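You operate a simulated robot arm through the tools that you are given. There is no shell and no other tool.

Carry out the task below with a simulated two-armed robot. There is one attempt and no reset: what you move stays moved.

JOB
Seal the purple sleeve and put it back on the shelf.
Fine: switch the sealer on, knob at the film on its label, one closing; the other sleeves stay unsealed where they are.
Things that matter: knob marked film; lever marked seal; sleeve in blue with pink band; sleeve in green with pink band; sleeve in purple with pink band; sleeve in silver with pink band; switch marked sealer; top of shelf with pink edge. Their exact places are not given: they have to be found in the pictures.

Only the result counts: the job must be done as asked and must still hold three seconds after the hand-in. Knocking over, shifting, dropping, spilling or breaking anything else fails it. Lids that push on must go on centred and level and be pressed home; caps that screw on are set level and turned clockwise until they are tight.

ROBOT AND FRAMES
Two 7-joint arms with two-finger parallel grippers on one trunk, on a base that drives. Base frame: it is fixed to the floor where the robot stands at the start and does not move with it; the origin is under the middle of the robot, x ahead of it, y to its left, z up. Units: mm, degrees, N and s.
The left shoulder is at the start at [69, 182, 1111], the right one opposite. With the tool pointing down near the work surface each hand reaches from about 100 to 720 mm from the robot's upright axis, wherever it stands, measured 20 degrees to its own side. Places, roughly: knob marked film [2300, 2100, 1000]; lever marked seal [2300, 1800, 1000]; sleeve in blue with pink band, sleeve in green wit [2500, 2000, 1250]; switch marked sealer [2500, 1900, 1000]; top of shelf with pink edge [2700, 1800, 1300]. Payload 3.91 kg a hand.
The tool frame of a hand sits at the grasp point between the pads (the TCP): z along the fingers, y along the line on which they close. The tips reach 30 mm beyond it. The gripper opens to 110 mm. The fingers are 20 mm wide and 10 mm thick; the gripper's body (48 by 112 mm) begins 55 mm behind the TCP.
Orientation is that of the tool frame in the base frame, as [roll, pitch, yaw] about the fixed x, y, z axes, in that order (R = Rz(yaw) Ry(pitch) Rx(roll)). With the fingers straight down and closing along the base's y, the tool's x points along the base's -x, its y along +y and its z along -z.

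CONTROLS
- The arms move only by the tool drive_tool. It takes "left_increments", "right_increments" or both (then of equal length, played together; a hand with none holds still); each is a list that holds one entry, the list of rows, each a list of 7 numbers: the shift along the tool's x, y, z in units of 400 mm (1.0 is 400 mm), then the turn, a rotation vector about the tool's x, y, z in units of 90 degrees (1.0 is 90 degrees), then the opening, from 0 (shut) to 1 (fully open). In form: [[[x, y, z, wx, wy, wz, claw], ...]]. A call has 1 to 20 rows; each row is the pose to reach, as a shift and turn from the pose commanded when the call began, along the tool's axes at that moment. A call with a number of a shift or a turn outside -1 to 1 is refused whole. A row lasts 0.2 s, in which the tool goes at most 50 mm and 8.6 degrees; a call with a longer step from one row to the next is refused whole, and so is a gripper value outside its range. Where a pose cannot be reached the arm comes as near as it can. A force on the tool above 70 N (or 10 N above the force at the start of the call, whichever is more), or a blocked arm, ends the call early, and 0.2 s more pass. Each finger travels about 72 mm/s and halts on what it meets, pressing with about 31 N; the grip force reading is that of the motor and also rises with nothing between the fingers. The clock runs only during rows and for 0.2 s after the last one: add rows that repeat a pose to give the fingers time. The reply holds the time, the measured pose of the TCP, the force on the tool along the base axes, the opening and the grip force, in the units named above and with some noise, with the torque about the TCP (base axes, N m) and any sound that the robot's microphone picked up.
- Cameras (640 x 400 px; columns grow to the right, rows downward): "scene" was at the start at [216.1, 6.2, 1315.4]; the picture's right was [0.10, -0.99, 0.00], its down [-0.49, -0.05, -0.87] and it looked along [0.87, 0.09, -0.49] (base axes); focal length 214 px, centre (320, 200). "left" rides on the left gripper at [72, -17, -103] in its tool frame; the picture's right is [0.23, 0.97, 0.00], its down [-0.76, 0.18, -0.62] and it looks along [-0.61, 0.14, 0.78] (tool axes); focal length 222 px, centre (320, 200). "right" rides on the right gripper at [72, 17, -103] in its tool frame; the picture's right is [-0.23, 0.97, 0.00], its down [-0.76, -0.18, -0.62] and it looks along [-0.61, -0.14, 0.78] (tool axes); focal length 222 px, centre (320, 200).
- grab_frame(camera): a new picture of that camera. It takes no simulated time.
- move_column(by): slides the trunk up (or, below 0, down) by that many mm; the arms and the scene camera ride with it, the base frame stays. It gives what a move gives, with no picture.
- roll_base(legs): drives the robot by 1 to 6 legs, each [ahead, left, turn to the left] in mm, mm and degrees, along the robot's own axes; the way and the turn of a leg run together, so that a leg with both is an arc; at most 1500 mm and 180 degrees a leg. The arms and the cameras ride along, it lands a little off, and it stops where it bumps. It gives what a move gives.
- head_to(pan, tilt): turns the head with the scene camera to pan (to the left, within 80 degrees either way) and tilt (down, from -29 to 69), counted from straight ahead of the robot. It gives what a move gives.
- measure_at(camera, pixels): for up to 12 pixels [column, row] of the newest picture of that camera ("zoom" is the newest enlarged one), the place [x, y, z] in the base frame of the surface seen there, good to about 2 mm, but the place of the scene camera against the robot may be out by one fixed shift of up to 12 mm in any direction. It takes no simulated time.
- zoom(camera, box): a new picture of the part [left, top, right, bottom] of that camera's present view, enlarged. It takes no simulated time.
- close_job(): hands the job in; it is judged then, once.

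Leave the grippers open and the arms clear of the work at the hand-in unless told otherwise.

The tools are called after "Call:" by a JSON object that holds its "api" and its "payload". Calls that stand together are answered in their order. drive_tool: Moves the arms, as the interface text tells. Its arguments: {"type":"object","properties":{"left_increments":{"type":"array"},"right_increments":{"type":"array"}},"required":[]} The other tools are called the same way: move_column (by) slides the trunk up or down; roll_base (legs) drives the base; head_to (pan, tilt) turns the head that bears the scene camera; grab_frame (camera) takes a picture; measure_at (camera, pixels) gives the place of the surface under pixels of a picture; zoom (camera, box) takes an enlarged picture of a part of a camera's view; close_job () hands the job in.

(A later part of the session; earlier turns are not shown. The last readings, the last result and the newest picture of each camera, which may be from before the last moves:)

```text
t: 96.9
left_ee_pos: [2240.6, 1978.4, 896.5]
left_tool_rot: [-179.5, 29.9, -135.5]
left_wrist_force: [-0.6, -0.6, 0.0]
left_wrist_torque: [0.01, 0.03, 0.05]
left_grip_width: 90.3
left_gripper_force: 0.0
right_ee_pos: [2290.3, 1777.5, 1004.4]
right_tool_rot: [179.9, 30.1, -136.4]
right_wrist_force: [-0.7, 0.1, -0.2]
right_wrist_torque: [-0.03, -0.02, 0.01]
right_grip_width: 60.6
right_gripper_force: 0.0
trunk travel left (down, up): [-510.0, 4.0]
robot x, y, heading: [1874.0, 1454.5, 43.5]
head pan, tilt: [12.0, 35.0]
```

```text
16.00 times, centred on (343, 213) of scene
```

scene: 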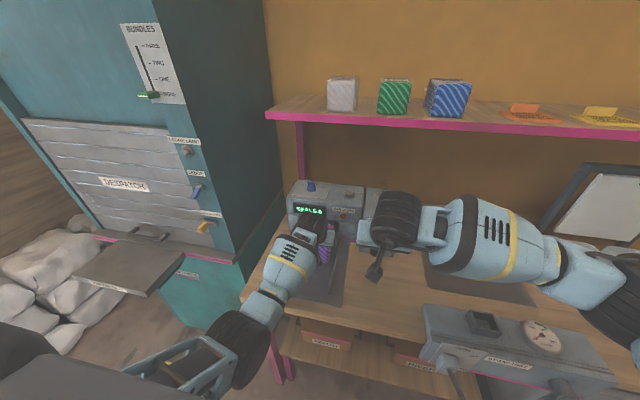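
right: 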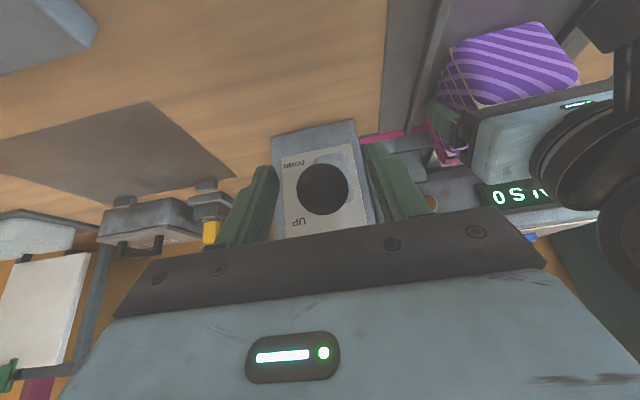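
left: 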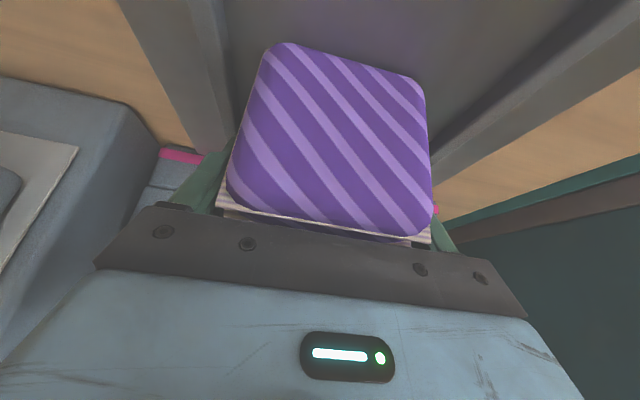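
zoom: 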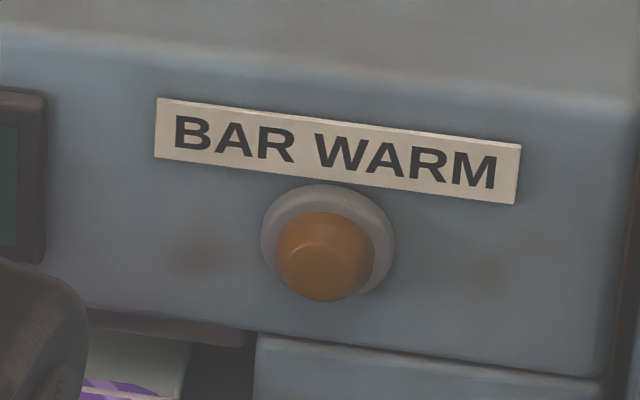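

Same as when off. I keep waiting.

Call:
{"api": "drive_tool", "payload": {"right_increments": [[[0, 0, 0, 0, 0, 0, 0.55], [0, 0, 0, 0, 0, 0, 0.55], [0, 0, 0, 0, 0, 0, 0.55], [0, 0, 0, 0, 0, 0, 0.55], [0, 0, 0, 0, 0, 0, 0.55], [0, 0, 0, 0, 0, 0, 0.55], [0, 0, 0, 0, 0, 0, 0.55], [0, 0, 0, 0, 0, 0, 0.55], [0, 0, 0, 0, 0, 0, 0.55], [0, 0, 0, 0, 0, 0, 0.55], [0, 0, 0, 0, 0, 0, 0.55], [0, 0, 0, 0, 0, 0, 0.55], [0, 0, 0, 0, 0, 0, 0.55], [0, 0, 0, 0, 0, 0, 0.55], [0, 0, 0, 0, 0, 0, 0.55], [0, 0, 0, 0, 0, 0, 0.55], [0, 0, 0, 0, 0, 0, 0.55], [0, 0, 0, 0, 0, 0, 0.55], [0, 0, 0, 0, 0, 0, 0.55], [0, 0, 0, 0, 0, 0, 0.55]]]}}

Call:
{"api": "drive_tool", "payload": {"right_increments": [[[0, 0, 0, 0, 0, 0, 0.55], [0, 0, 0, 0, 0, 0, 0.55], [0, 0, 0, 0, 0, 0, 0.55], [0, 0, 0, 0, 0, 0, 0.55], [0, 0, 0, 0, 0, 0, 0.55], [0, 0, 0, 0, 0, 0, 0.55], [0, 0, 0, 0, 0, 0, 0.55], [0, 0, 0, 0, 0, 0, 0.55], [0, 0, 0, 0, 0, 0, 0.55], [0, 0, 0, 0, 0, 0, 0.55], [0, 0, 0, 0, 0, 0, 0.55], [0, 0, 0, 0, 0, 0, 0.55], [0, 0, 0, 0, 0, 0, 0.55], [0, 0, 0, 0, 0, 0, 0.55], [0, 0, 0, 0, 0, 0, 0.55], [0, 0, 0, 0, 0, 0, 0.55], [0, 0, 0, 0, 0, 0, 0.55], [0, 0, 0, 0, 0, 0, 0.55], [0, 0, 0, 0, 0, 0, 0.55], [0, 0, 0, 0, 0, 0, 0.55]]]}}

Call:
{"api": "zoom", "payload": {"camera": "scene", "box": [285, 175, 381, 235]}}

```text
t: 101.1
left_ee_pos: [2240.5, 1978.5, 895.3]
left_tool_rot: [-179.5, 30.0, -135.6]
left_wrist_force: [0.2, 0.1, -1.1]
left_wrist_torque: [0.03, 0.04, 0.01]
left_grip_width: 90.2
left_gripper_force: 0.0
right_ee_pos: [2289.5, 1778.5, 1004.4]
right_tool_rot: [179.9, 29.9, -136.4]
right_wrist_force: [-0.6, 0.0, -0.4]
right_wrist_torque: [0.0, 0.0, 0.02]
right_grip_width: 60.9
right_gripper_force: 0.1
trunk travel left (down, up): [-510.0, 4.0]
robot x, y, heading: [1876.1, 1454.2, 43.5]
head pan, tilt: [12.0, 35.0]
```

```text
t: 105.3
left_ee_pos: [2240.3, 1977.6, 896.0]
left_tool_rot: [-179.6, 29.8, -135.6]
left_wrist_force: [0.3, 0.1, 0.1]
left_wrist_torque: [0.01, 0.01, 0.01]
left_grip_width: 90.1
left_gripper_force: 0.1
right_ee_pos: [2289.3, 1778.2, 1005.0]
right_tool_rot: [179.8, 30.0, -136.4]
right_wrist_force: [-0.3, 0.3, -1.0]
right_wrist_torque: [0.0, 0.0, 0.04]
right_grip_width: 60.6
right_gripper_force: 0.1
trunk travel left (down, up): [-510.0, 4.0]
robot x, y, heading: [1878.6, 1456.0, 43.5]
head pan, tilt: [12.0, 35.0]
```

```text
6.67 times, centred on (333, 205) of scene
```

zoom: 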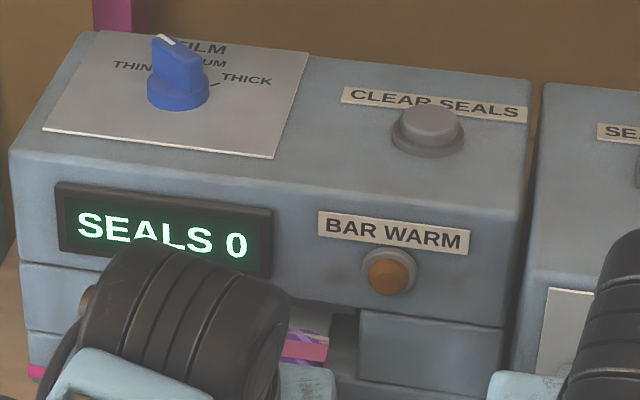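

Still unlit after 74 s. I wait longer before using the one allowed closing.

Call:
{"api": "drive_tool", "payload": {"right_increments": [[[0, 0, 0, 0, 0, 0, 0.55], [0, 0, 0, 0, 0, 0, 0.55], [0, 0, 0, 0, 0, 0, 0.55], [0, 0, 0, 0, 0, 0, 0.55], [0, 0, 0, 0, 0, 0, 0.55], [0, 0, 0, 0, 0, 0, 0.55], [0, 0, 0, 0, 0, 0, 0.55], [0, 0, 0, 0, 0, 0, 0.55], [0, 0, 0, 0, 0, 0, 0.55], [0, 0, 0, 0, 0, 0, 0.55], [0, 0, 0, 0, 0, 0, 0.55], [0, 0, 0, 0, 0, 0, 0.55], [0, 0, 0, 0, 0, 0, 0.55], [0, 0, 0, 0, 0, 0, 0.55], [0, 0, 0, 0, 0, 0, 0.55], [0, 0, 0, 0, 0, 0, 0.55], [0, 0, 0, 0, 0, 0, 0.55], [0, 0, 0, 0, 0, 0, 0.55], [0, 0, 0, 0, 0, 0, 0.55], [0, 0, 0, 0, 0, 0, 0.55]]]}}

Call:
{"api": "drive_tool", "payload": {"right_increments": [[[0, 0, 0, 0, 0, 0, 0.55], [0, 0, 0, 0, 0, 0, 0.55], [0, 0, 0, 0, 0, 0, 0.55], [0, 0, 0, 0, 0, 0, 0.55], [0, 0, 0, 0, 0, 0, 0.55], [0, 0, 0, 0, 0, 0, 0.55], [0, 0, 0, 0, 0, 0, 0.55], [0, 0, 0, 0, 0, 0, 0.55], [0, 0, 0, 0, 0, 0, 0.55], [0, 0, 0, 0, 0, 0, 0.55], [0, 0, 0, 0, 0, 0, 0.55], [0, 0, 0, 0, 0, 0, 0.55], [0, 0, 0, 0, 0, 0, 0.55], [0, 0, 0, 0, 0, 0, 0.55], [0, 0, 0, 0, 0, 0, 0.55], [0, 0, 0, 0, 0, 0, 0.55], [0, 0, 0, 0, 0, 0, 0.55], [0, 0, 0, 0, 0, 0, 0.55], [0, 0, 0, 0, 0, 0, 0.55], [0, 0, 0, 0, 0, 0, 0.55]]]}}

Call:
{"api": "drive_tool", "payload": {"right_increments": [[[0, 0, 0, 0, 0, 0, 0.55], [0, 0, 0, 0, 0, 0, 0.55], [0, 0, 0, 0, 0, 0, 0.55], [0, 0, 0, 0, 0, 0, 0.55], [0, 0, 0, 0, 0, 0, 0.55], [0, 0, 0, 0, 0, 0, 0.55], [0, 0, 0, 0, 0, 0, 0.55], [0, 0, 0, 0, 0, 0, 0.55], [0, 0, 0, 0, 0, 0, 0.55], [0, 0, 0, 0, 0, 0, 0.55], [0, 0, 0, 0, 0, 0, 0.55], [0, 0, 0, 0, 0, 0, 0.55], [0, 0, 0, 0, 0, 0, 0.55], [0, 0, 0, 0, 0, 0, 0.55], [0, 0, 0, 0, 0, 0, 0.55], [0, 0, 0, 0, 0, 0, 0.55], [0, 0, 0, 0, 0, 0, 0.55], [0, 0, 0, 0, 0, 0, 0.55], [0, 0, 0, 0, 0, 0, 0.55], [0, 0, 0, 0, 0, 0, 0.55]]]}}

Call:
{"api": "drive_tool", "payload": {"right_increments": [[[0, 0, 0, 0, 0, 0, 0.55], [0, 0, 0, 0, 0, 0, 0.55], [0, 0, 0, 0, 0, 0, 0.55], [0, 0, 0, 0, 0, 0, 0.55], [0, 0, 0, 0, 0, 0, 0.55], [0, 0, 0, 0, 0, 0, 0.55], [0, 0, 0, 0, 0, 0, 0.55], [0, 0, 0, 0, 0, 0, 0.55], [0, 0, 0, 0, 0, 0, 0.55], [0, 0, 0, 0, 0, 0, 0.55], [0, 0, 0, 0, 0, 0, 0.55], [0, 0, 0, 0, 0, 0, 0.55], [0, 0, 0, 0, 0, 0, 0.55], [0, 0, 0, 0, 0, 0, 0.55], [0, 0, 0, 0, 0, 0, 0.55], [0, 0, 0, 0, 0, 0, 0.55], [0, 0, 0, 0, 0, 0, 0.55], [0, 0, 0, 0, 0, 0, 0.55], [0, 0, 0, 0, 0, 0, 0.55], [0, 0, 0, 0, 0, 0, 0.55]]]}}

Call:
{"api": "zoom", "payload": {"camera": "scene", "box": [285, 175, 381, 235]}}

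```text
t: 109.5
left_ee_pos: [2240.8, 1979.8, 896.6]
left_tool_rot: [-179.6, 29.9, -135.6]
left_wrist_force: [-0.1, -0.7, -0.3]
left_wrist_torque: [0.02, -0.03, -0.03]
left_grip_width: 90.4
left_gripper_force: 0.0
right_ee_pos: [2290.3, 1779.1, 1004.6]
right_tool_rot: [179.9, 30.0, -136.4]
right_wrist_force: [-0.3, 0.1, 0.2]
right_wrist_torque: [0.01, 0.02, 0.01]
right_grip_width: 60.3
right_gripper_force: 0.1
trunk travel left (down, up): [-510.0, 4.0]
robot x, y, heading: [1874.0, 1456.0, 43.7]
head pan, tilt: [12.0, 35.0]
```

```text
t: 113.7
left_ee_pos: [2240.7, 1979.2, 896.5]
left_tool_rot: [-179.6, 29.8, -135.6]
left_wrist_force: [0.4, 0.4, 0.5]
left_wrist_torque: [0.0, 0.04, -0.02]
left_grip_width: 90.1
left_gripper_force: 0.1
right_ee_pos: [2289.4, 1779.0, 1004.5]
right_tool_rot: [179.9, 29.9, -136.4]
right_wrist_force: [0.3, 0.2, 0.7]
right_wrist_torque: [-0.01, 0.0, -0.01]
right_grip_width: 60.6
right_gripper_force: 0.0
trunk travel left (down, up): [-510.0, 4.0]
robot x, y, heading: [1875.1, 1454.2, 43.2]
head pan, tilt: [12.0, 35.0]
```

```text
t: 117.9
left_ee_pos: [2240.9, 1977.7, 895.7]
left_tool_rot: [-179.4, 30.0, -135.6]
left_wrist_force: [-0.2, -0.4, 0.0]
left_wrist_torque: [-0.01, 0.0, 0.0]
left_grip_width: 90.1
left_gripper_force: 0.1
right_ee_pos: [2289.9, 1779.5, 1004.8]
right_tool_rot: [180.0, 30.0, -136.4]
right_wrist_force: [-0.1, -0.4, 0.0]
right_wrist_torque: [0.03, 0.02, -0.01]
right_grip_width: 60.4
right_gripper_force: 0.0
trunk travel left (down, up): [-510.0, 4.0]
robot x, y, heading: [1878.9, 1452.8, 43.4]
head pan, tilt: [12.0, 35.0]
```

```text
t: 122.1
left_ee_pos: [2240.2, 1978.3, 895.0]
left_tool_rot: [-179.6, 30.0, -135.7]
left_wrist_force: [-0.3, 0.0, -0.3]
left_wrist_torque: [0.0, -0.03, -0.01]
left_grip_width: 90.0
left_gripper_force: 0.0
right_ee_pos: [2289.5, 1777.1, 1004.9]
right_tool_rot: [179.9, 30.0, -136.5]
right_wrist_force: [-0.6, -0.3, -0.1]
right_wrist_torque: [-0.01, 0.01, -0.04]
right_grip_width: 60.6
right_gripper_force: 0.0
trunk travel left (down, up): [-510.0, 4.0]
robot x, y, heading: [1875.0, 1454.9, 43.4]
head pan, tilt: [12.0, 35.0]
```

```text
6.67 times, centred on (333, 205) of scene
```

zoom: 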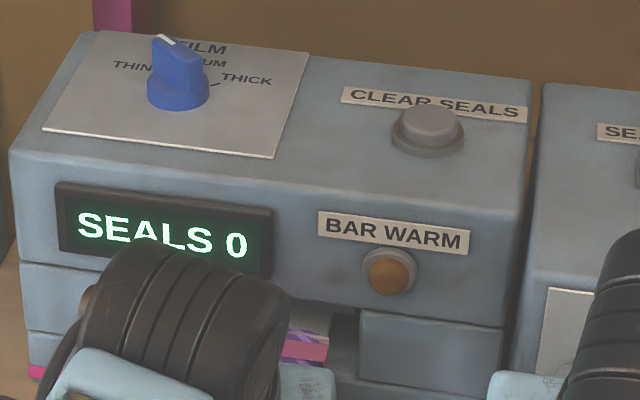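

After 91 s the lamp hasn't changed, so it presumably lights only when the jaw is closed. The switch is on, the knob is at THIN and the sleeve is in place. I close the right fingers on the lever knob.

Call:
{"api": "drive_tool", "payload": {"right_increments": [[[0, 0, 0, 0, 0, 0, 0.35], [0, 0, 0, 0, 0, 0, 0.2], [0, 0, 0, 0, 0, 0, 0.2], [0, 0, 0, 0, 0, 0, 0.2]]]}}

Call:
{"api": "zoom", "payload": {"camera": "right", "box": [240, 90, 440, 215]}}

```text
t: 123.1
left_ee_pos: [2240.5, 1979.0, 896.2]
left_tool_rot: [-179.5, 29.9, -135.4]
left_wrist_force: [-0.1, -0.3, 0.3]
left_wrist_torque: [-0.03, 0.0, -0.01]
left_grip_width: 90.3
left_gripper_force: 0.0
right_ee_pos: [2289.4, 1778.8, 1004.1]
right_tool_rot: [180.0, 30.0, -136.4]
right_wrist_force: [-2.0, 1.9, -0.8]
right_wrist_torque: [0.12, -0.03, 0.09]
right_grip_width: 30.6
right_gripper_force: 45.0
trunk travel left (down, up): [-510.0, 4.0]
robot x, y, heading: [1875.8, 1451.2, 43.6]
head pan, tilt: [12.0, 35.0]
```

```text
3.20 times, centred on (340, 152) of right
```

zoom: 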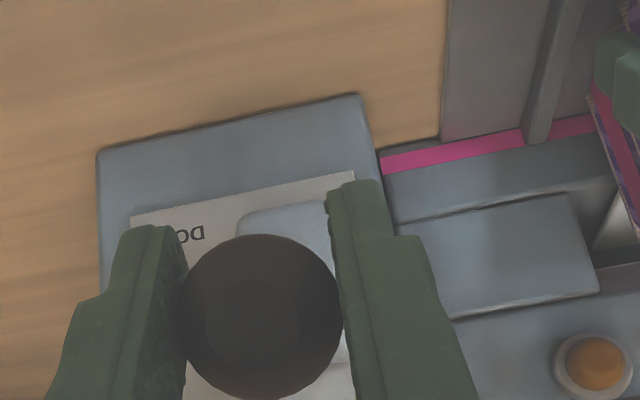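

Gripped (30.6 mm). I bring the lever down along its arc, steadily, in one motion.

Call:
{"api": "drive_tool", "payload": {"right_increments": [[[0.0298, 0, 0.0215, 0, 0, 0, 0.2], [0.0569, 0, 0.046, 0, 0, 0, 0.2], [0.0814, 0, 0.0734, 0, 0, 0, 0.2], [0.103, 0, 0.1028, 0, 0, 0, 0.2], [0.1213, 0, 0.1346, 0, 0, 0, 0.2], [0.1361, 0, 0.1682, 0, 0, 0, 0.2], [0.1475, 0, 0.2029, 0, 0, 0, 0.2]]]}}

Call:
{"api": "grab_frame", "payload": {"camera": "scene"}}

Call:
{"api": "zoom", "payload": {"camera": "scene", "box": [285, 175, 425, 263]}}

Call:
{"api": "grab_frame", "payload": {"camera": "right"}}

```text
t: 124.7
left_ee_pos: [2237.4, 1977.6, 898.7]
left_tool_rot: [-179.3, 30.0, -135.5]
left_wrist_force: [0.2, 0.7, 0.2]
left_wrist_torque: [-0.02, 0.0, 0.03]
left_grip_width: 90.1
left_gripper_force: 0.1
right_ee_pos: [2278.5, 1769.3, 906.6]
right_tool_rot: [179.8, 30.0, -136.3]
right_wrist_force: [-20.2, -3.5, 18.4]
right_wrist_torque: [0.84, -0.86, 0.11]
right_grip_width: 30.5
right_gripper_force: 45.4
trunk travel left (down, up): [-510.0, 4.0]
robot x, y, heading: [1877.9, 1452.5, 43.3]
head pan, tilt: [12.0, 35.0]
```

```text
taken
```

scene: 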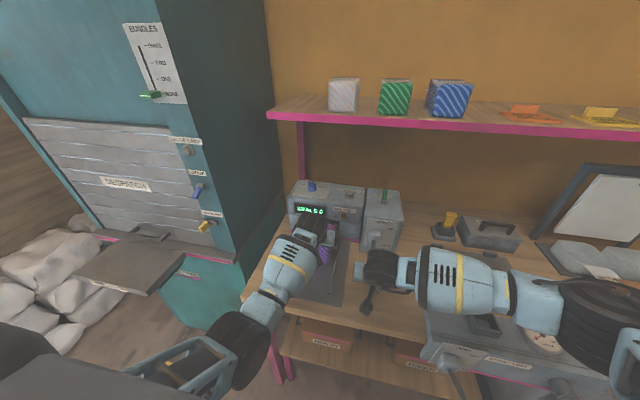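

```text
4.55 times, centred on (355, 219) of scene
```

zoom: 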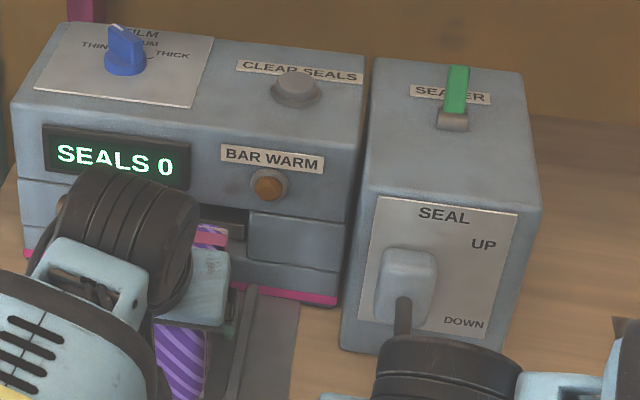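

```text
taken
```

right: 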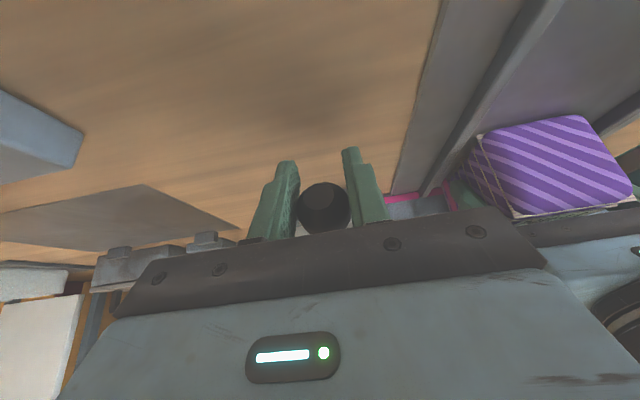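

The lever is well down with increasing resistance, but the count is still 0. I continue down along the arc.

Call:
{"api": "drive_tool", "payload": {"right_increments": [[[0.0076, 0, 0.0357, 0, 0, 0, 0.2], [0.0095, 0, 0.054, 0, 0, 0, 0.2], [0.0114, 0, 0.0722, 0, 0, 0, 0.2]]]}}

Call:
{"api": "zoom", "payload": {"camera": "scene", "box": [285, 175, 425, 263]}}

```text
t: 125.5
left_ee_pos: [2237.8, 1978.6, 897.5]
left_tool_rot: [-179.4, 30.1, -135.6]
left_wrist_force: [-0.3, 0.4, 0.7]
left_wrist_torque: [-0.03, 0.01, 0.0]
left_grip_width: 90.3
left_gripper_force: 0.0
right_ee_pos: [2286.6, 1776.0, 880.1]
right_tool_rot: [180.0, 30.2, -136.2]
right_wrist_force: [-23.6, -2.3, 17.8]
right_wrist_torque: [0.74, -1.03, 0.04]
right_grip_width: 30.5
right_gripper_force: 45.4
trunk travel left (down, up): [-510.0, 4.0]
robot x, y, heading: [1878.3, 1455.0, 43.6]
head pan, tilt: [12.0, 35.0]
```

```text
4.55 times, centred on (355, 219) of scene
```

zoom: 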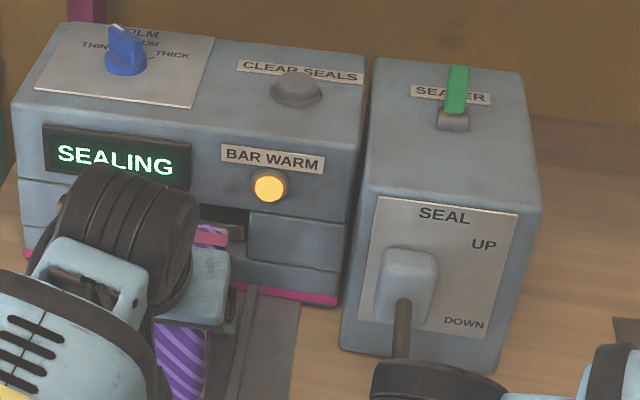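

"SEALING" is displayed and the BAR WARM lamp is lit. I hold the lever down and watch.

Call:
{"api": "drive_tool", "payload": {"right_increments": [[[0, 0, 0, 0, 0, 0, 0.2], [0, 0, 0, 0, 0, 0, 0.2], [0, 0, 0, 0, 0, 0, 0.2], [0, 0, 0, 0, 0, 0, 0.2], [0, 0, 0, 0, 0, 0, 0.2], [0, 0, 0, 0, 0, 0, 0.2], [0, 0, 0, 0, 0, 0, 0.2], [0, 0, 0, 0, 0, 0, 0.2]]]}}

Call:
{"api": "zoom", "payload": {"camera": "scene", "box": [285, 175, 425, 263]}}

```text
t: 127.3
left_ee_pos: [2237.2, 1978.3, 898.2]
left_tool_rot: [-179.4, 30.0, -135.5]
left_wrist_force: [-0.6, -0.3, 0.3]
left_wrist_torque: [-0.01, 0.03, 0.0]
left_grip_width: 90.1
left_gripper_force: 0.1
right_ee_pos: [2287.5, 1777.6, 879.3]
right_tool_rot: [179.9, 30.2, -136.2]
right_wrist_force: [-24.0, -0.5, 15.4]
right_wrist_torque: [0.43, -0.79, -0.01]
right_grip_width: 30.5
right_gripper_force: 45.1
trunk travel left (down, up): [-510.0, 4.0]
robot x, y, heading: [1875.8, 1454.1, 43.6]
head pan, tilt: [12.0, 35.0]
```

```text
4.55 times, centred on (355, 219) of scene
```

zoom: 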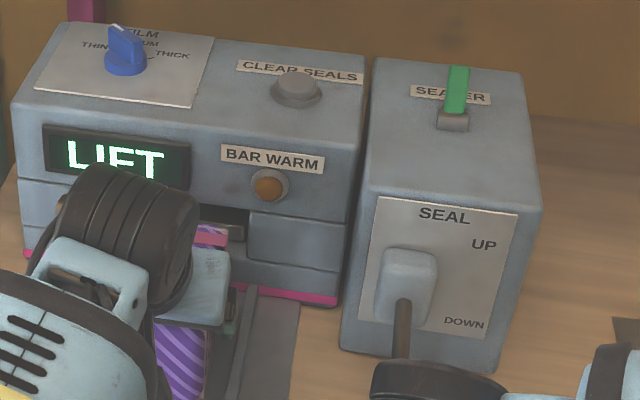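

The display says "LIFT", so the seal is done. I raise the lever back up along the same arc.

Call:
{"api": "drive_tool", "payload": {"right_increments": [[[-0.0038, 0, -0.0365, 0, 0, 0, 0.2], [-0.0114, 0, -0.0722, 0, 0, 0, 0.2], [-0.0229, 0, -0.1072, 0, 0, 0, 0.2], [-0.0375, 0, -0.1406, 0, 0, 0, 0.2], [-0.0559, 0, -0.1724, 0, 0, 0, 0.2], [-0.0776, 0, -0.2019, 0, 0, 0, 0.2], [-0.102, 0, -0.2292, 0, 0, 0, 0.2], [-0.1291, 0, -0.2537, 0, 0, 0, 0.2], [-0.1589, 0, -0.2752, 0, 0, 0, 0.2], [-0.1589, 0, -0.2752, 0, 0, 0, 0.2]]]}}

Call:
{"api": "zoom", "payload": {"camera": "scene", "box": [285, 175, 425, 263]}}

```text
t: 129.5
left_ee_pos: [2239.1, 1980.8, 897.2]
left_tool_rot: [-179.5, 29.9, -135.6]
left_wrist_force: [-2.0, 0.3, -0.5]
left_wrist_torque: [0.03, 0.01, 0.0]
left_grip_width: 89.9
left_gripper_force: 0.1
right_ee_pos: [2289.4, 1778.4, 1008.0]
right_tool_rot: [179.6, 30.4, -136.4]
right_wrist_force: [-13.1, 13.3, -6.5]
right_wrist_torque: [0.05, 0.45, 0.27]
right_grip_width: 30.5
right_gripper_force: 36.0
trunk travel left (down, up): [-510.0, 4.0]
robot x, y, heading: [1875.7, 1454.5, 43.7]
head pan, tilt: [12.0, 35.0]
```

```text
4.55 times, centred on (355, 219) of scene
```

zoom: 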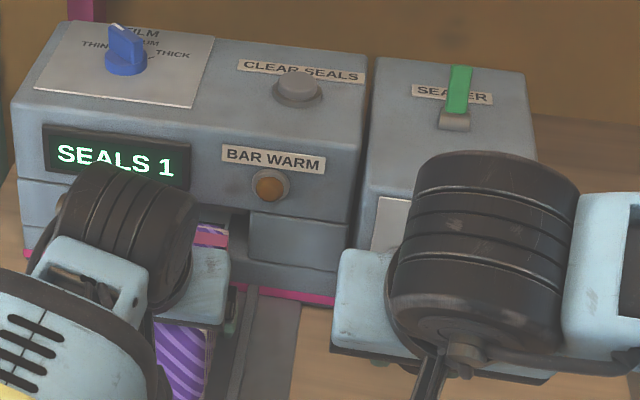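

"SEALS 1": one seal made and the lever is up. I open the right hand and back it off above the lever, then park it to the right.

Call:
{"api": "drive_tool", "payload": {"right_increments": [[[0, 0, 0, 0, 0, 0, 0.45], [0, 0, 0, 0, 0, 0, 0.55], [0, 0, 0, 0, 0, 0, 0.55], [0, 0, -0.1, 0, 0, 0, 0.55], [0, 0, -0.2, 0, 0, 0, 0.55], [0, 0, -0.3, 0, 0, 0, 0.55]]]}}

Call:
{"api": "grab_frame", "payload": {"camera": "right"}}

Call:
{"api": "zoom", "payload": {"camera": "scene", "box": [285, 175, 445, 275]}}

```text
t: 130.9
left_ee_pos: [2239.4, 1978.2, 897.9]
left_tool_rot: [-179.5, 30.0, -135.6]
left_wrist_force: [0.5, -0.2, -0.5]
left_wrist_torque: [0.03, 0.03, 0.01]
left_grip_width: 90.0
left_gripper_force: 0.1
right_ee_pos: [2249.1, 1731.6, 1107.8]
right_tool_rot: [-179.9, 30.0, -136.5]
right_wrist_force: [-0.3, 0.2, -0.2]
right_wrist_torque: [0.01, 0.0, 0.01]
right_grip_width: 60.5
right_gripper_force: 0.0
trunk travel left (down, up): [-510.0, 4.0]
robot x, y, heading: [1876.7, 1456.7, 43.6]
head pan, tilt: [12.0, 35.0]
```

```text
taken
```

right: 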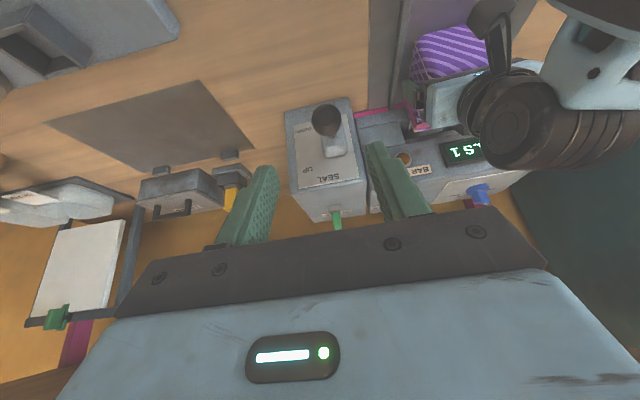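

```text
4.00 times, centred on (365, 225) of scene
```

zoom: 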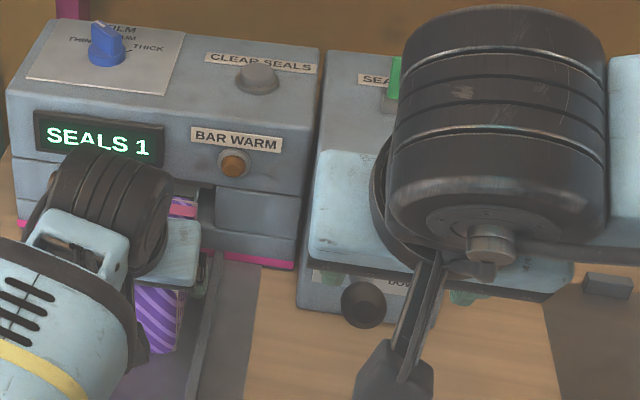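

I park the right hand up and to the right.

Call:
{"api": "drive_tool", "payload": {"right_increments": [[[0.0137, -0.0875, -0.0513, 0, 0, 0, 0.55], [0.0274, -0.175, -0.1025, 0, 0, 0, 0.55], [0.0411, -0.2625, -0.1538, 0, 0, 0, 0.55], [0.0549, -0.35, -0.205, 0, 0, 0, 0.55], [0.0686, -0.4375, -0.2563, 0, 0, 0, 0.55], [0.0823, -0.525, -0.3075, 0, 0, 0, 0.55]]]}}

Call:
{"api": "grab_frame", "payload": {"camera": "right"}}

Call:
{"api": "grab_frame", "payload": {"camera": "left"}}

Call:
{"api": "zoom", "payload": {"camera": "scene", "box": [265, 175, 425, 275]}}

```text
t: 132.3
left_ee_pos: [2240.9, 1977.0, 896.7]
left_tool_rot: [-179.5, 30.1, -135.6]
left_wrist_force: [-0.1, -0.3, -0.3]
left_wrist_torque: [-0.01, 0.0, -0.02]
left_grip_width: 90.4
left_gripper_force: 0.0
right_ee_pos: [2328.9, 1520.2, 1198.9]
right_tool_rot: [179.8, 30.1, -136.4]
right_wrist_force: [0.6, 0.8, -0.2]
right_wrist_torque: [-0.01, -0.04, 0.01]
right_grip_width: 60.5
right_gripper_force: 0.1
trunk travel left (down, up): [-510.0, 4.0]
robot x, y, heading: [1877.2, 1456.6, 43.6]
head pan, tilt: [12.0, 35.0]
```

```text
taken
```

right: 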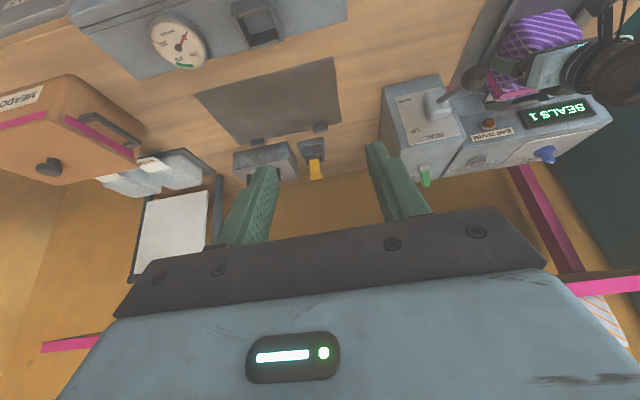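

```text
taken
```

left: 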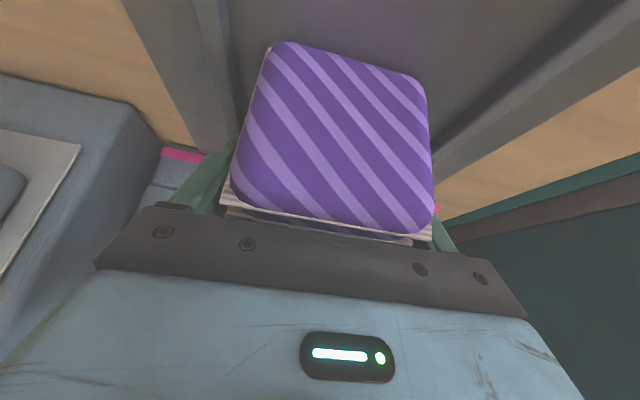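

```text
4.00 times, centred on (345, 225) of scene
```

zoom: 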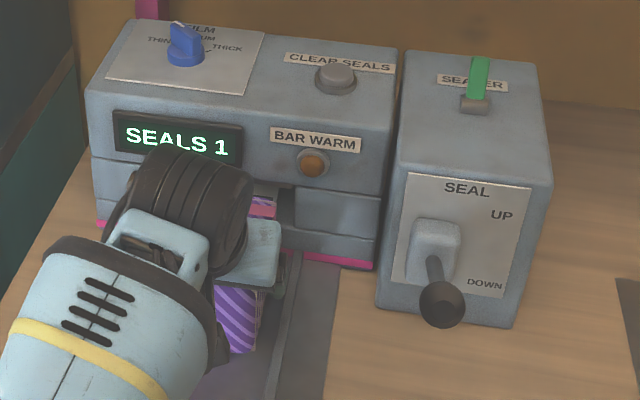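

All good: lever up, SEALS 1. Now the left hand grips the sleeve again.

Call:
{"api": "drive_tool", "payload": {"left_increments": [[[0, 0, 0, 0, 0, 0, 0.72], [0, 0, 0, 0, 0, 0, 0.6], [0, 0, 0, 0, 0, 0, 0.6], [0, 0, 0, 0, 0, 0, 0.6], [0, 0, 0, 0, 0, 0, 0.6]]]}}

Call:
{"api": "grab_frame", "payload": {"camera": "left"}}

```text
t: 133.5
left_ee_pos: [2239.8, 1977.7, 896.2]
left_tool_rot: [-179.5, 29.9, -135.6]
left_wrist_force: [-0.6, -0.2, -0.2]
left_wrist_torque: [0.15, -0.01, 0.0]
left_grip_width: 80.1
left_gripper_force: 31.3
right_ee_pos: [2330.0, 1522.1, 1199.0]
right_tool_rot: [179.9, 30.1, -136.4]
right_wrist_force: [-0.2, 0.8, 0.3]
right_wrist_torque: [-0.01, 0.01, 0.02]
right_grip_width: 60.5
right_gripper_force: 0.1
trunk travel left (down, up): [-510.0, 4.0]
robot x, y, heading: [1875.0, 1456.4, 43.4]
head pan, tilt: [12.0, 35.0]
```

```text
taken
```

left: 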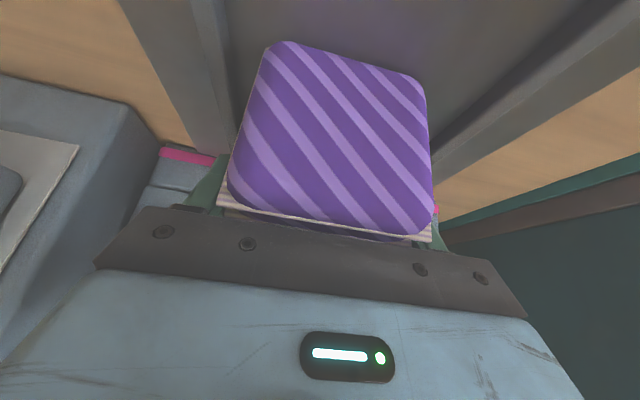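

Re-gripped at 80 mm. I lift 2 mm and draw the sleeve straight back out of the slot.

Call:
{"api": "drive_tool", "payload": {"left_increments": [[[-0.0025, 0, -0.0043, 0, 0, 0, 0.6], [0.032, 0, -0.0245, 0, 0, 0, 0.6], [0.085, 0, -0.055, 0, 0, 0, 0.6], [0.15, 0, -0.0925, 0, 0, 0, 0.6], [0.215, 0, -0.13, 0, 0, 0, 0.6], [0.279, 0, -0.1668, 0, 0, 0, 0.6], [0.279, 0, -0.1668, 0, 0, 0, 0.6]]]}}

Call:
{"api": "grab_frame", "payload": {"camera": "right"}}

Call:
{"api": "zoom", "payload": {"camera": "right", "box": [440, 0, 640, 125]}}

```text
t: 135.1
left_ee_pos: [2147.5, 1888.6, 898.5]
left_tool_rot: [-179.5, 29.9, -135.6]
left_wrist_force: [-0.6, -0.3, -2.8]
left_wrist_torque: [-0.04, -0.01, 0.03]
left_grip_width: 80.0
left_gripper_force: 31.4
right_ee_pos: [2330.6, 1523.1, 1198.6]
right_tool_rot: [179.9, 30.0, -136.5]
right_wrist_force: [0.3, 0.2, -0.8]
right_wrist_torque: [0.02, 0.01, 0.03]
right_grip_width: 60.7
right_gripper_force: 0.0
trunk travel left (down, up): [-510.0, 4.0]
robot x, y, heading: [1878.0, 1456.6, 43.5]
head pan, tilt: [12.0, 35.0]
```

```text
taken
```

right: 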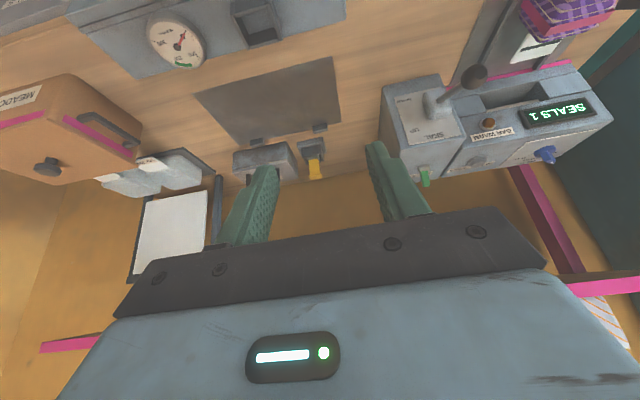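

```text
3.20 times, centred on (540, 62) of right
```

zoom: 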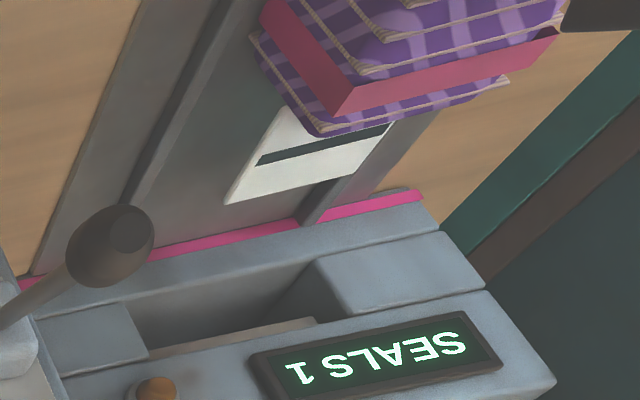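

The lip now carries a seal line. To avoid the stretched-arm problem at the shelf, I'll set the sleeve down on the tray here, re-grip it with the hand tilted 60° (which gives more reach), and then lift it. First I set it down and open.

Call:
{"api": "drive_tool", "payload": {"left_increments": [[[0.0031, 0, 0.0054, 0, 0, 0, 0.6], [0.0031, 0, 0.0054, 0, 0, 0, 0.6], [0.0031, 0, 0.0054, 0, 0, 0, 0.75], [0.0031, 0, 0.0054, 0, 0, 0, 0.92], [0.0031, 0, 0.0054, 0, 0, 0, 0.92], [0.0031, 0, 0.0054, 0, 0, 0, 0.92]]]}}

Call:
{"api": "grab_frame", "payload": {"camera": "left"}}

```text
t: 136.5
left_ee_pos: [2147.1, 1888.0, 896.6]
left_tool_rot: [-179.4, 29.8, -135.7]
left_wrist_force: [-0.1, 0.8, -0.7]
left_wrist_torque: [-0.01, -0.05, -0.02]
left_grip_width: 101.4
left_gripper_force: 0.1
right_ee_pos: [2330.1, 1521.1, 1197.9]
right_tool_rot: [179.9, 30.0, -136.4]
right_wrist_force: [-0.2, 0.4, -1.0]
right_wrist_torque: [-0.02, 0.0, 0.0]
right_grip_width: 60.5
right_gripper_force: 0.1
trunk travel left (down, up): [-510.0, 4.0]
robot x, y, heading: [1877.0, 1453.6, 43.4]
head pan, tilt: [12.0, 35.0]
```

```text
taken
```

left: 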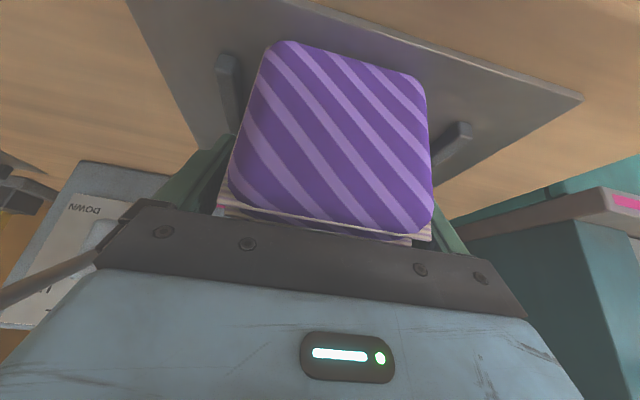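

Call:
{"api": "measure_at", "payload": {"camera": "left", "pixels": [[330, 140], [280, 120], [390, 150], [330, 80], [330, 200], [240, 205], [425, 235], [310, 225], [270, 60], [410, 90]]}}

```text
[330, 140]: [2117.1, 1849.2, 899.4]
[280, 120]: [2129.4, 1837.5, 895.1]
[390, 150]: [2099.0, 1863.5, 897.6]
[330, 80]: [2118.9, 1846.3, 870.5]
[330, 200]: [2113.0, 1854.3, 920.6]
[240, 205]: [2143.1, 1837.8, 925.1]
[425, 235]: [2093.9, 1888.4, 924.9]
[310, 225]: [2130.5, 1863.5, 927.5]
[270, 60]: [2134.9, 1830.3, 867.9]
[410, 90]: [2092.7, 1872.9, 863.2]
```

The sleeve stands straight (heading 44°), its front edge 38 mm before the TCP. I rotate the open hand about the grasp point from 30° to 60° tilt.

Call:
{"api": "drive_tool", "payload": {"left_increments": [[[0.0016, 0, -0.001, 0, -0.0833, 0, 0.95], [0.0033, 0, -0.0019, 0, -0.1667, 0, 0.95], [0.0049, 0, -0.0028, 0, -0.25, 0, 0.95], [0.0065, 0, -0.0038, 0, -0.3333, 0, 0.95], [0.0065, 0, -0.0038, 0, -0.3333, 0, 0.95]]]}}

Call:
{"api": "grab_frame", "payload": {"camera": "left"}}

Call:
{"api": "grab_frame", "payload": {"camera": "scene"}}

```text
t: 137.7
left_ee_pos: [2142.4, 1904.1, 909.6]
left_tool_rot: [177.6, 61.7, -137.4]
left_wrist_force: [-0.6, 0.0, 0.1]
left_wrist_torque: [0.05, 0.01, -0.01]
left_grip_width: 104.6
left_gripper_force: 0.1
right_ee_pos: [2329.6, 1521.0, 1199.2]
right_tool_rot: [179.9, 30.1, -136.6]
right_wrist_force: [-1.2, -1.3, 0.0]
right_wrist_torque: [0.02, 0.0, 0.01]
right_grip_width: 60.1
right_gripper_force: 0.0
trunk travel left (down, up): [-510.0, 4.0]
robot x, y, heading: [1878.3, 1455.5, 43.4]
head pan, tilt: [12.0, 35.0]
```

```text
taken
```

left: 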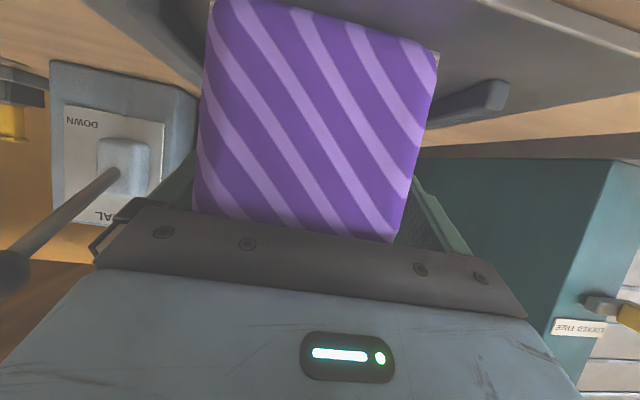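

```text
taken
```

scene: 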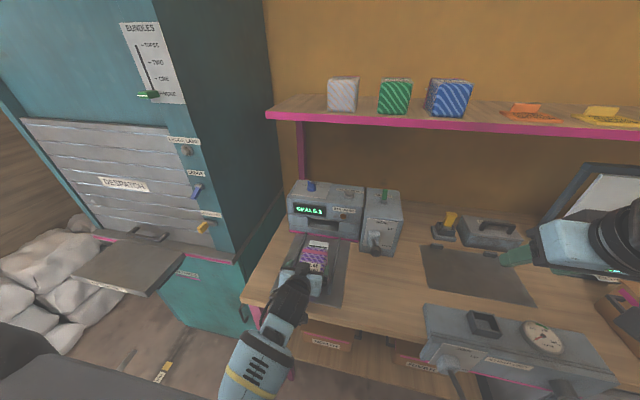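

The hand didn't settle exactly (it sits 13 mm high and 15 mm left). I hold a moment and re-read.

Call:
{"api": "drive_tool", "payload": {"left_increments": [[[0, 0, 0, 0, 0, 0, 0.95], [0, 0, 0, 0, 0, 0, 0.95], [0, 0, 0, 0, 0, 0, 0.95]]]}}

Call:
{"api": "zoom", "payload": {"camera": "scene", "box": [230, 215, 390, 315]}}

```text
t: 138.5
left_ee_pos: [2142.2, 1903.2, 908.1]
left_tool_rot: [177.5, 61.5, -137.5]
left_wrist_force: [-0.6, 0.0, -0.2]
left_wrist_torque: [0.0, -0.01, 0.02]
left_grip_width: 104.6
left_gripper_force: 0.1
right_ee_pos: [2329.3, 1522.2, 1198.7]
right_tool_rot: [179.9, 30.0, -136.5]
right_wrist_force: [-0.2, -1.3, 0.0]
right_wrist_torque: [0.01, 0.0, 0.02]
right_grip_width: 60.6
right_gripper_force: 0.1
trunk travel left (down, up): [-510.0, 4.0]
robot x, y, heading: [1877.9, 1458.3, 43.7]
head pan, tilt: [12.0, 35.0]
```

```text
4.00 times, centred on (310, 265) of scene
```

zoom: 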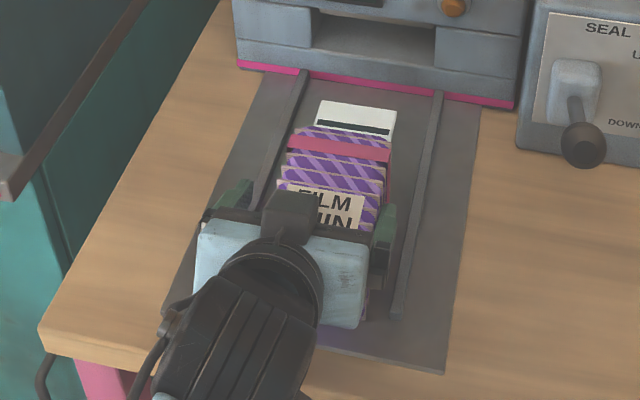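

Call:
{"api": "measure_at", "payload": {"camera": "scene", "pixels": [[285, 315], [260, 350], [245, 385], [270, 375], [235, 395], [300, 300], [255, 318], [300, 285]]}}

Call:
{"api": "head_to", "payload": {"pan": 20, "tilt": 55}}

Call:
{"api": "grab_frame", "payload": {"camera": "scene"}}

```text
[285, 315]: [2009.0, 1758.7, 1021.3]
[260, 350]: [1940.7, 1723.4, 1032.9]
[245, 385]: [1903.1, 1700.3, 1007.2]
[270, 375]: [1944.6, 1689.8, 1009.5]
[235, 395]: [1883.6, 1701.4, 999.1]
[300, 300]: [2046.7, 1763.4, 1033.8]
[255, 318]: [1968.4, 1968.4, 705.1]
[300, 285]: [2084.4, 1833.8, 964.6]
```

```text
t: 139.3
left_ee_pos: [2141.0, 1904.2, 906.8]
left_tool_rot: [177.6, 61.4, -137.5]
left_wrist_force: [-0.2, -0.1, -0.5]
left_wrist_torque: [0.01, 0.01, 0.01]
left_grip_width: 104.5
left_gripper_force: 0.0
right_ee_pos: [2329.4, 1521.3, 1198.3]
right_tool_rot: [179.9, 30.0, -136.5]
right_wrist_force: [-0.2, -0.3, -0.2]
right_wrist_torque: [0.0, -0.01, 0.01]
right_grip_width: 60.7
right_gripper_force: 0.2
trunk travel left (down, up): [-510.0, 4.0]
robot x, y, heading: [1874.6, 1453.2, 43.5]
head pan, tilt: [20.0, 55.0]
```

```text
taken
```

scene: 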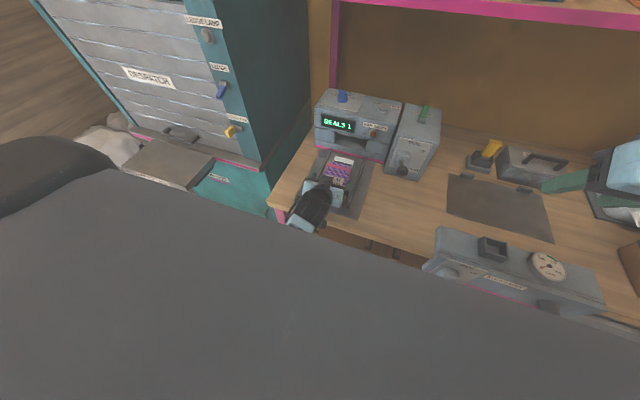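

I reduce the tilt to about 49°, which the wrist should reach more exactly.

Call:
{"api": "drive_tool", "payload": {"left_increments": [[[0, 0, 0, 0, 0.0611, 0, 0.95], [0, 0, 0, 0, 0.1222, 0, 0.95], [0, 0, 0, 0, 0.1222, 0, 0.95], [0, 0, 0, 0, 0.1222, 0, 0.95]]]}}

Call:
{"api": "head_to", "payload": {"pan": 12, "tilt": 35}}

Call:
{"api": "zoom", "payload": {"camera": "scene", "box": [230, 215, 390, 315]}}

Call:
{"api": "grab_frame", "payload": {"camera": "left"}}

```text
t: 140.5
left_ee_pos: [2127.0, 1902.1, 887.3]
left_tool_rot: [175.2, 48.5, -139.1]
left_wrist_force: [1.7, -0.6, -0.3]
left_wrist_torque: [0.02, -0.02, 0.02]
left_grip_width: 105.3
left_gripper_force: 0.1
right_ee_pos: [2330.6, 1522.2, 1199.1]
right_tool_rot: [179.9, 30.0, -136.6]
right_wrist_force: [-0.3, 0.1, -0.8]
right_wrist_torque: [0.02, 0.01, 0.01]
right_grip_width: 60.5
right_gripper_force: 0.1
trunk travel left (down, up): [-510.0, 4.0]
robot x, y, heading: [1878.4, 1455.9, 43.6]
head pan, tilt: [20.0, 55.0]
stopped in row 4 (left hand): the arm was blocked; the commanded pose is now the measured one
```

```text
t: 141.4
left_ee_pos: [2126.0, 1902.0, 887.4]
left_tool_rot: [175.4, 48.4, -139.1]
left_wrist_force: [0.3, 0.1, 0.0]
left_wrist_torque: [-0.01, -0.01, -0.06]
left_grip_width: 104.9
left_gripper_force: 0.0
right_ee_pos: [2328.5, 1521.7, 1197.8]
right_tool_rot: [179.9, 30.0, -136.5]
right_wrist_force: [0.8, 0.7, -0.4]
right_wrist_torque: [0.02, 0.01, -0.01]
right_grip_width: 60.4
right_gripper_force: 0.1
trunk travel left (down, up): [-510.0, 4.0]
robot x, y, heading: [1880.9, 1456.6, 43.5]
head pan, tilt: [12.0, 35.0]
```

```text
4.00 times, centred on (310, 265) of scene
```

zoom: 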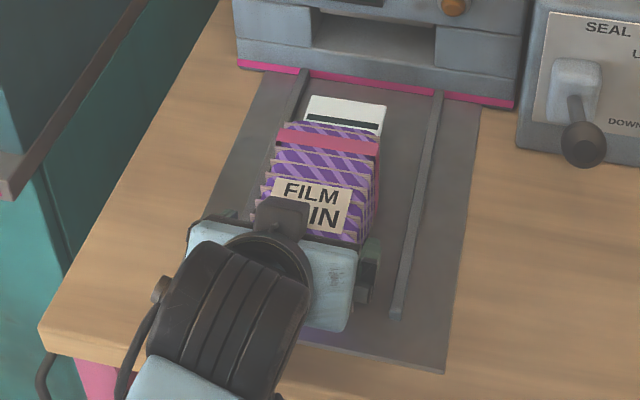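

```text
taken
```

left: 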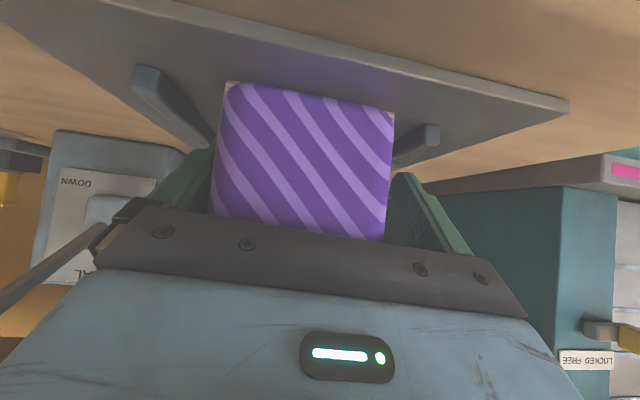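

The arm (not the fingers) is blocked against something in this low, close posture, and the hand has nudged the sleeve slightly left. I move the open hand a little right to free the finger, then straight up off the sleeve.

Call:
{"api": "drive_tool", "payload": {"left_increments": [[[0, -0.02, 0, 0, 0, 0, 0.95], [-0.0374, -0.025, -0.0332, 0, 0, 0, 0.95], [-0.0748, -0.025, -0.0664, 0, 0, 0, 0.95], [-0.1122, -0.025, -0.0996, 0, 0, 0, 0.95], [-0.1496, -0.025, -0.1328, 0, 0, 0, 0.95]]]}}

Call:
{"api": "grab_frame", "payload": {"camera": "left"}}

Call:
{"api": "grab_frame", "payload": {"camera": "scene"}}

```text
t: 142.8
left_ee_pos: [2116.5, 1913.1, 957.0]
left_tool_rot: [168.6, 47.7, -143.7]
left_wrist_force: [2.4, -1.3, 0.4]
left_wrist_torque: [-0.04, -0.03, 0.02]
left_grip_width: 105.3
left_gripper_force: 0.1
right_ee_pos: [2329.6, 1521.2, 1197.7]
right_tool_rot: [179.9, 29.9, -136.6]
right_wrist_force: [-0.1, 0.1, -0.5]
right_wrist_torque: [-0.01, 0.0, -0.04]
right_grip_width: 60.5
right_gripper_force: 0.1
trunk travel left (down, up): [-510.0, 4.0]
robot x, y, heading: [1877.1, 1453.7, 43.4]
head pan, tilt: [12.0, 35.0]
stopped in row 5 (left hand): the arm was blocked; the commanded pose is now the measured one
```

```text
taken
```

left: 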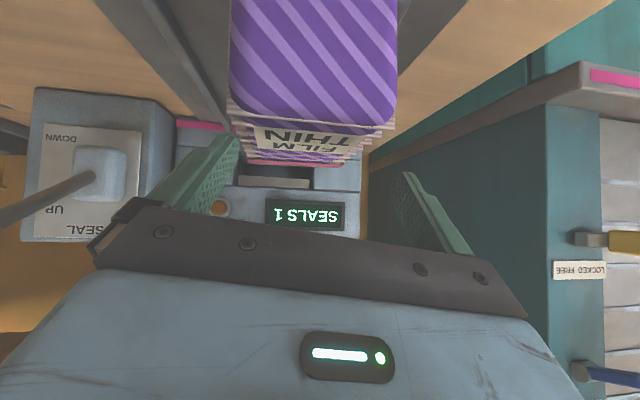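

```text
taken
```

scene: 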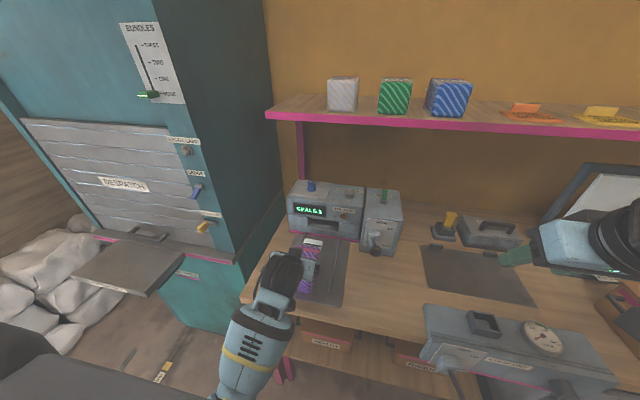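

The hand is now above the sleeve, but the elbow is pressed in near my torso. I go forward, right and up while turning back to the 30° posture, which worked before.

Call:
{"api": "drive_tool", "payload": {"left_increments": [[[-0.0339, -0.0178, -0.0063, 0.018, 0.0493, -0.0165, 0.95], [-0.0678, -0.0355, -0.0127, 0.036, 0.0985, -0.033, 0.95], [-0.1016, -0.0533, -0.019, 0.054, 0.1478, -0.0495, 0.95], [-0.1355, -0.071, -0.0253, 0.072, 0.197, -0.066, 0.95], [-0.1355, -0.071, -0.0253, 0.072, 0.197, -0.066, 0.95]]]}}

Call:
{"api": "grab_frame", "payload": {"camera": "left"}}

Call:
{"api": "grab_frame", "payload": {"camera": "scene"}}

```text
t: 144.0
left_ee_pos: [2145.1, 1925.2, 992.4]
left_tool_rot: [178.4, 30.5, -134.3]
left_wrist_force: [-0.1, -0.2, 0.3]
left_wrist_torque: [-0.01, 0.0, -0.01]
left_grip_width: 104.8
left_gripper_force: 0.0
right_ee_pos: [2330.1, 1520.8, 1198.3]
right_tool_rot: [179.8, 29.9, -136.3]
right_wrist_force: [0.6, 0.3, 0.6]
right_wrist_torque: [-0.01, -0.01, 0.06]
right_grip_width: 60.4
right_gripper_force: 0.2
trunk travel left (down, up): [-510.0, 4.0]
robot x, y, heading: [1876.5, 1454.1, 43.6]
head pan, tilt: [12.0, 35.0]
```

```text
taken
```

left: 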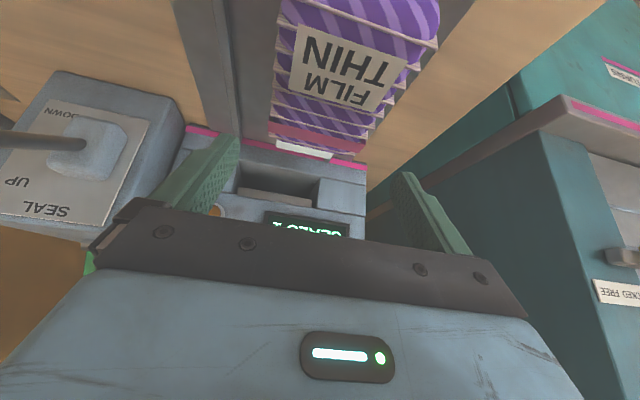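

```text
taken
```

scene: 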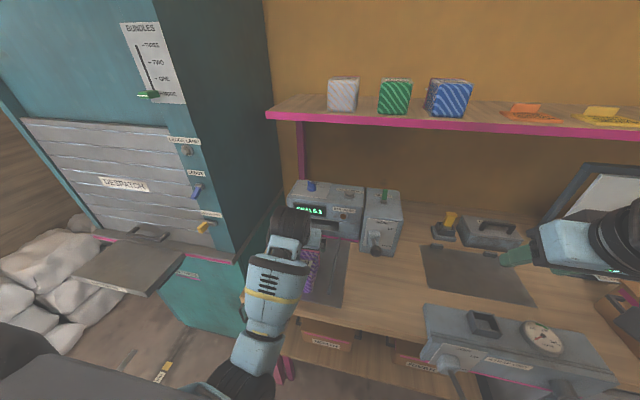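

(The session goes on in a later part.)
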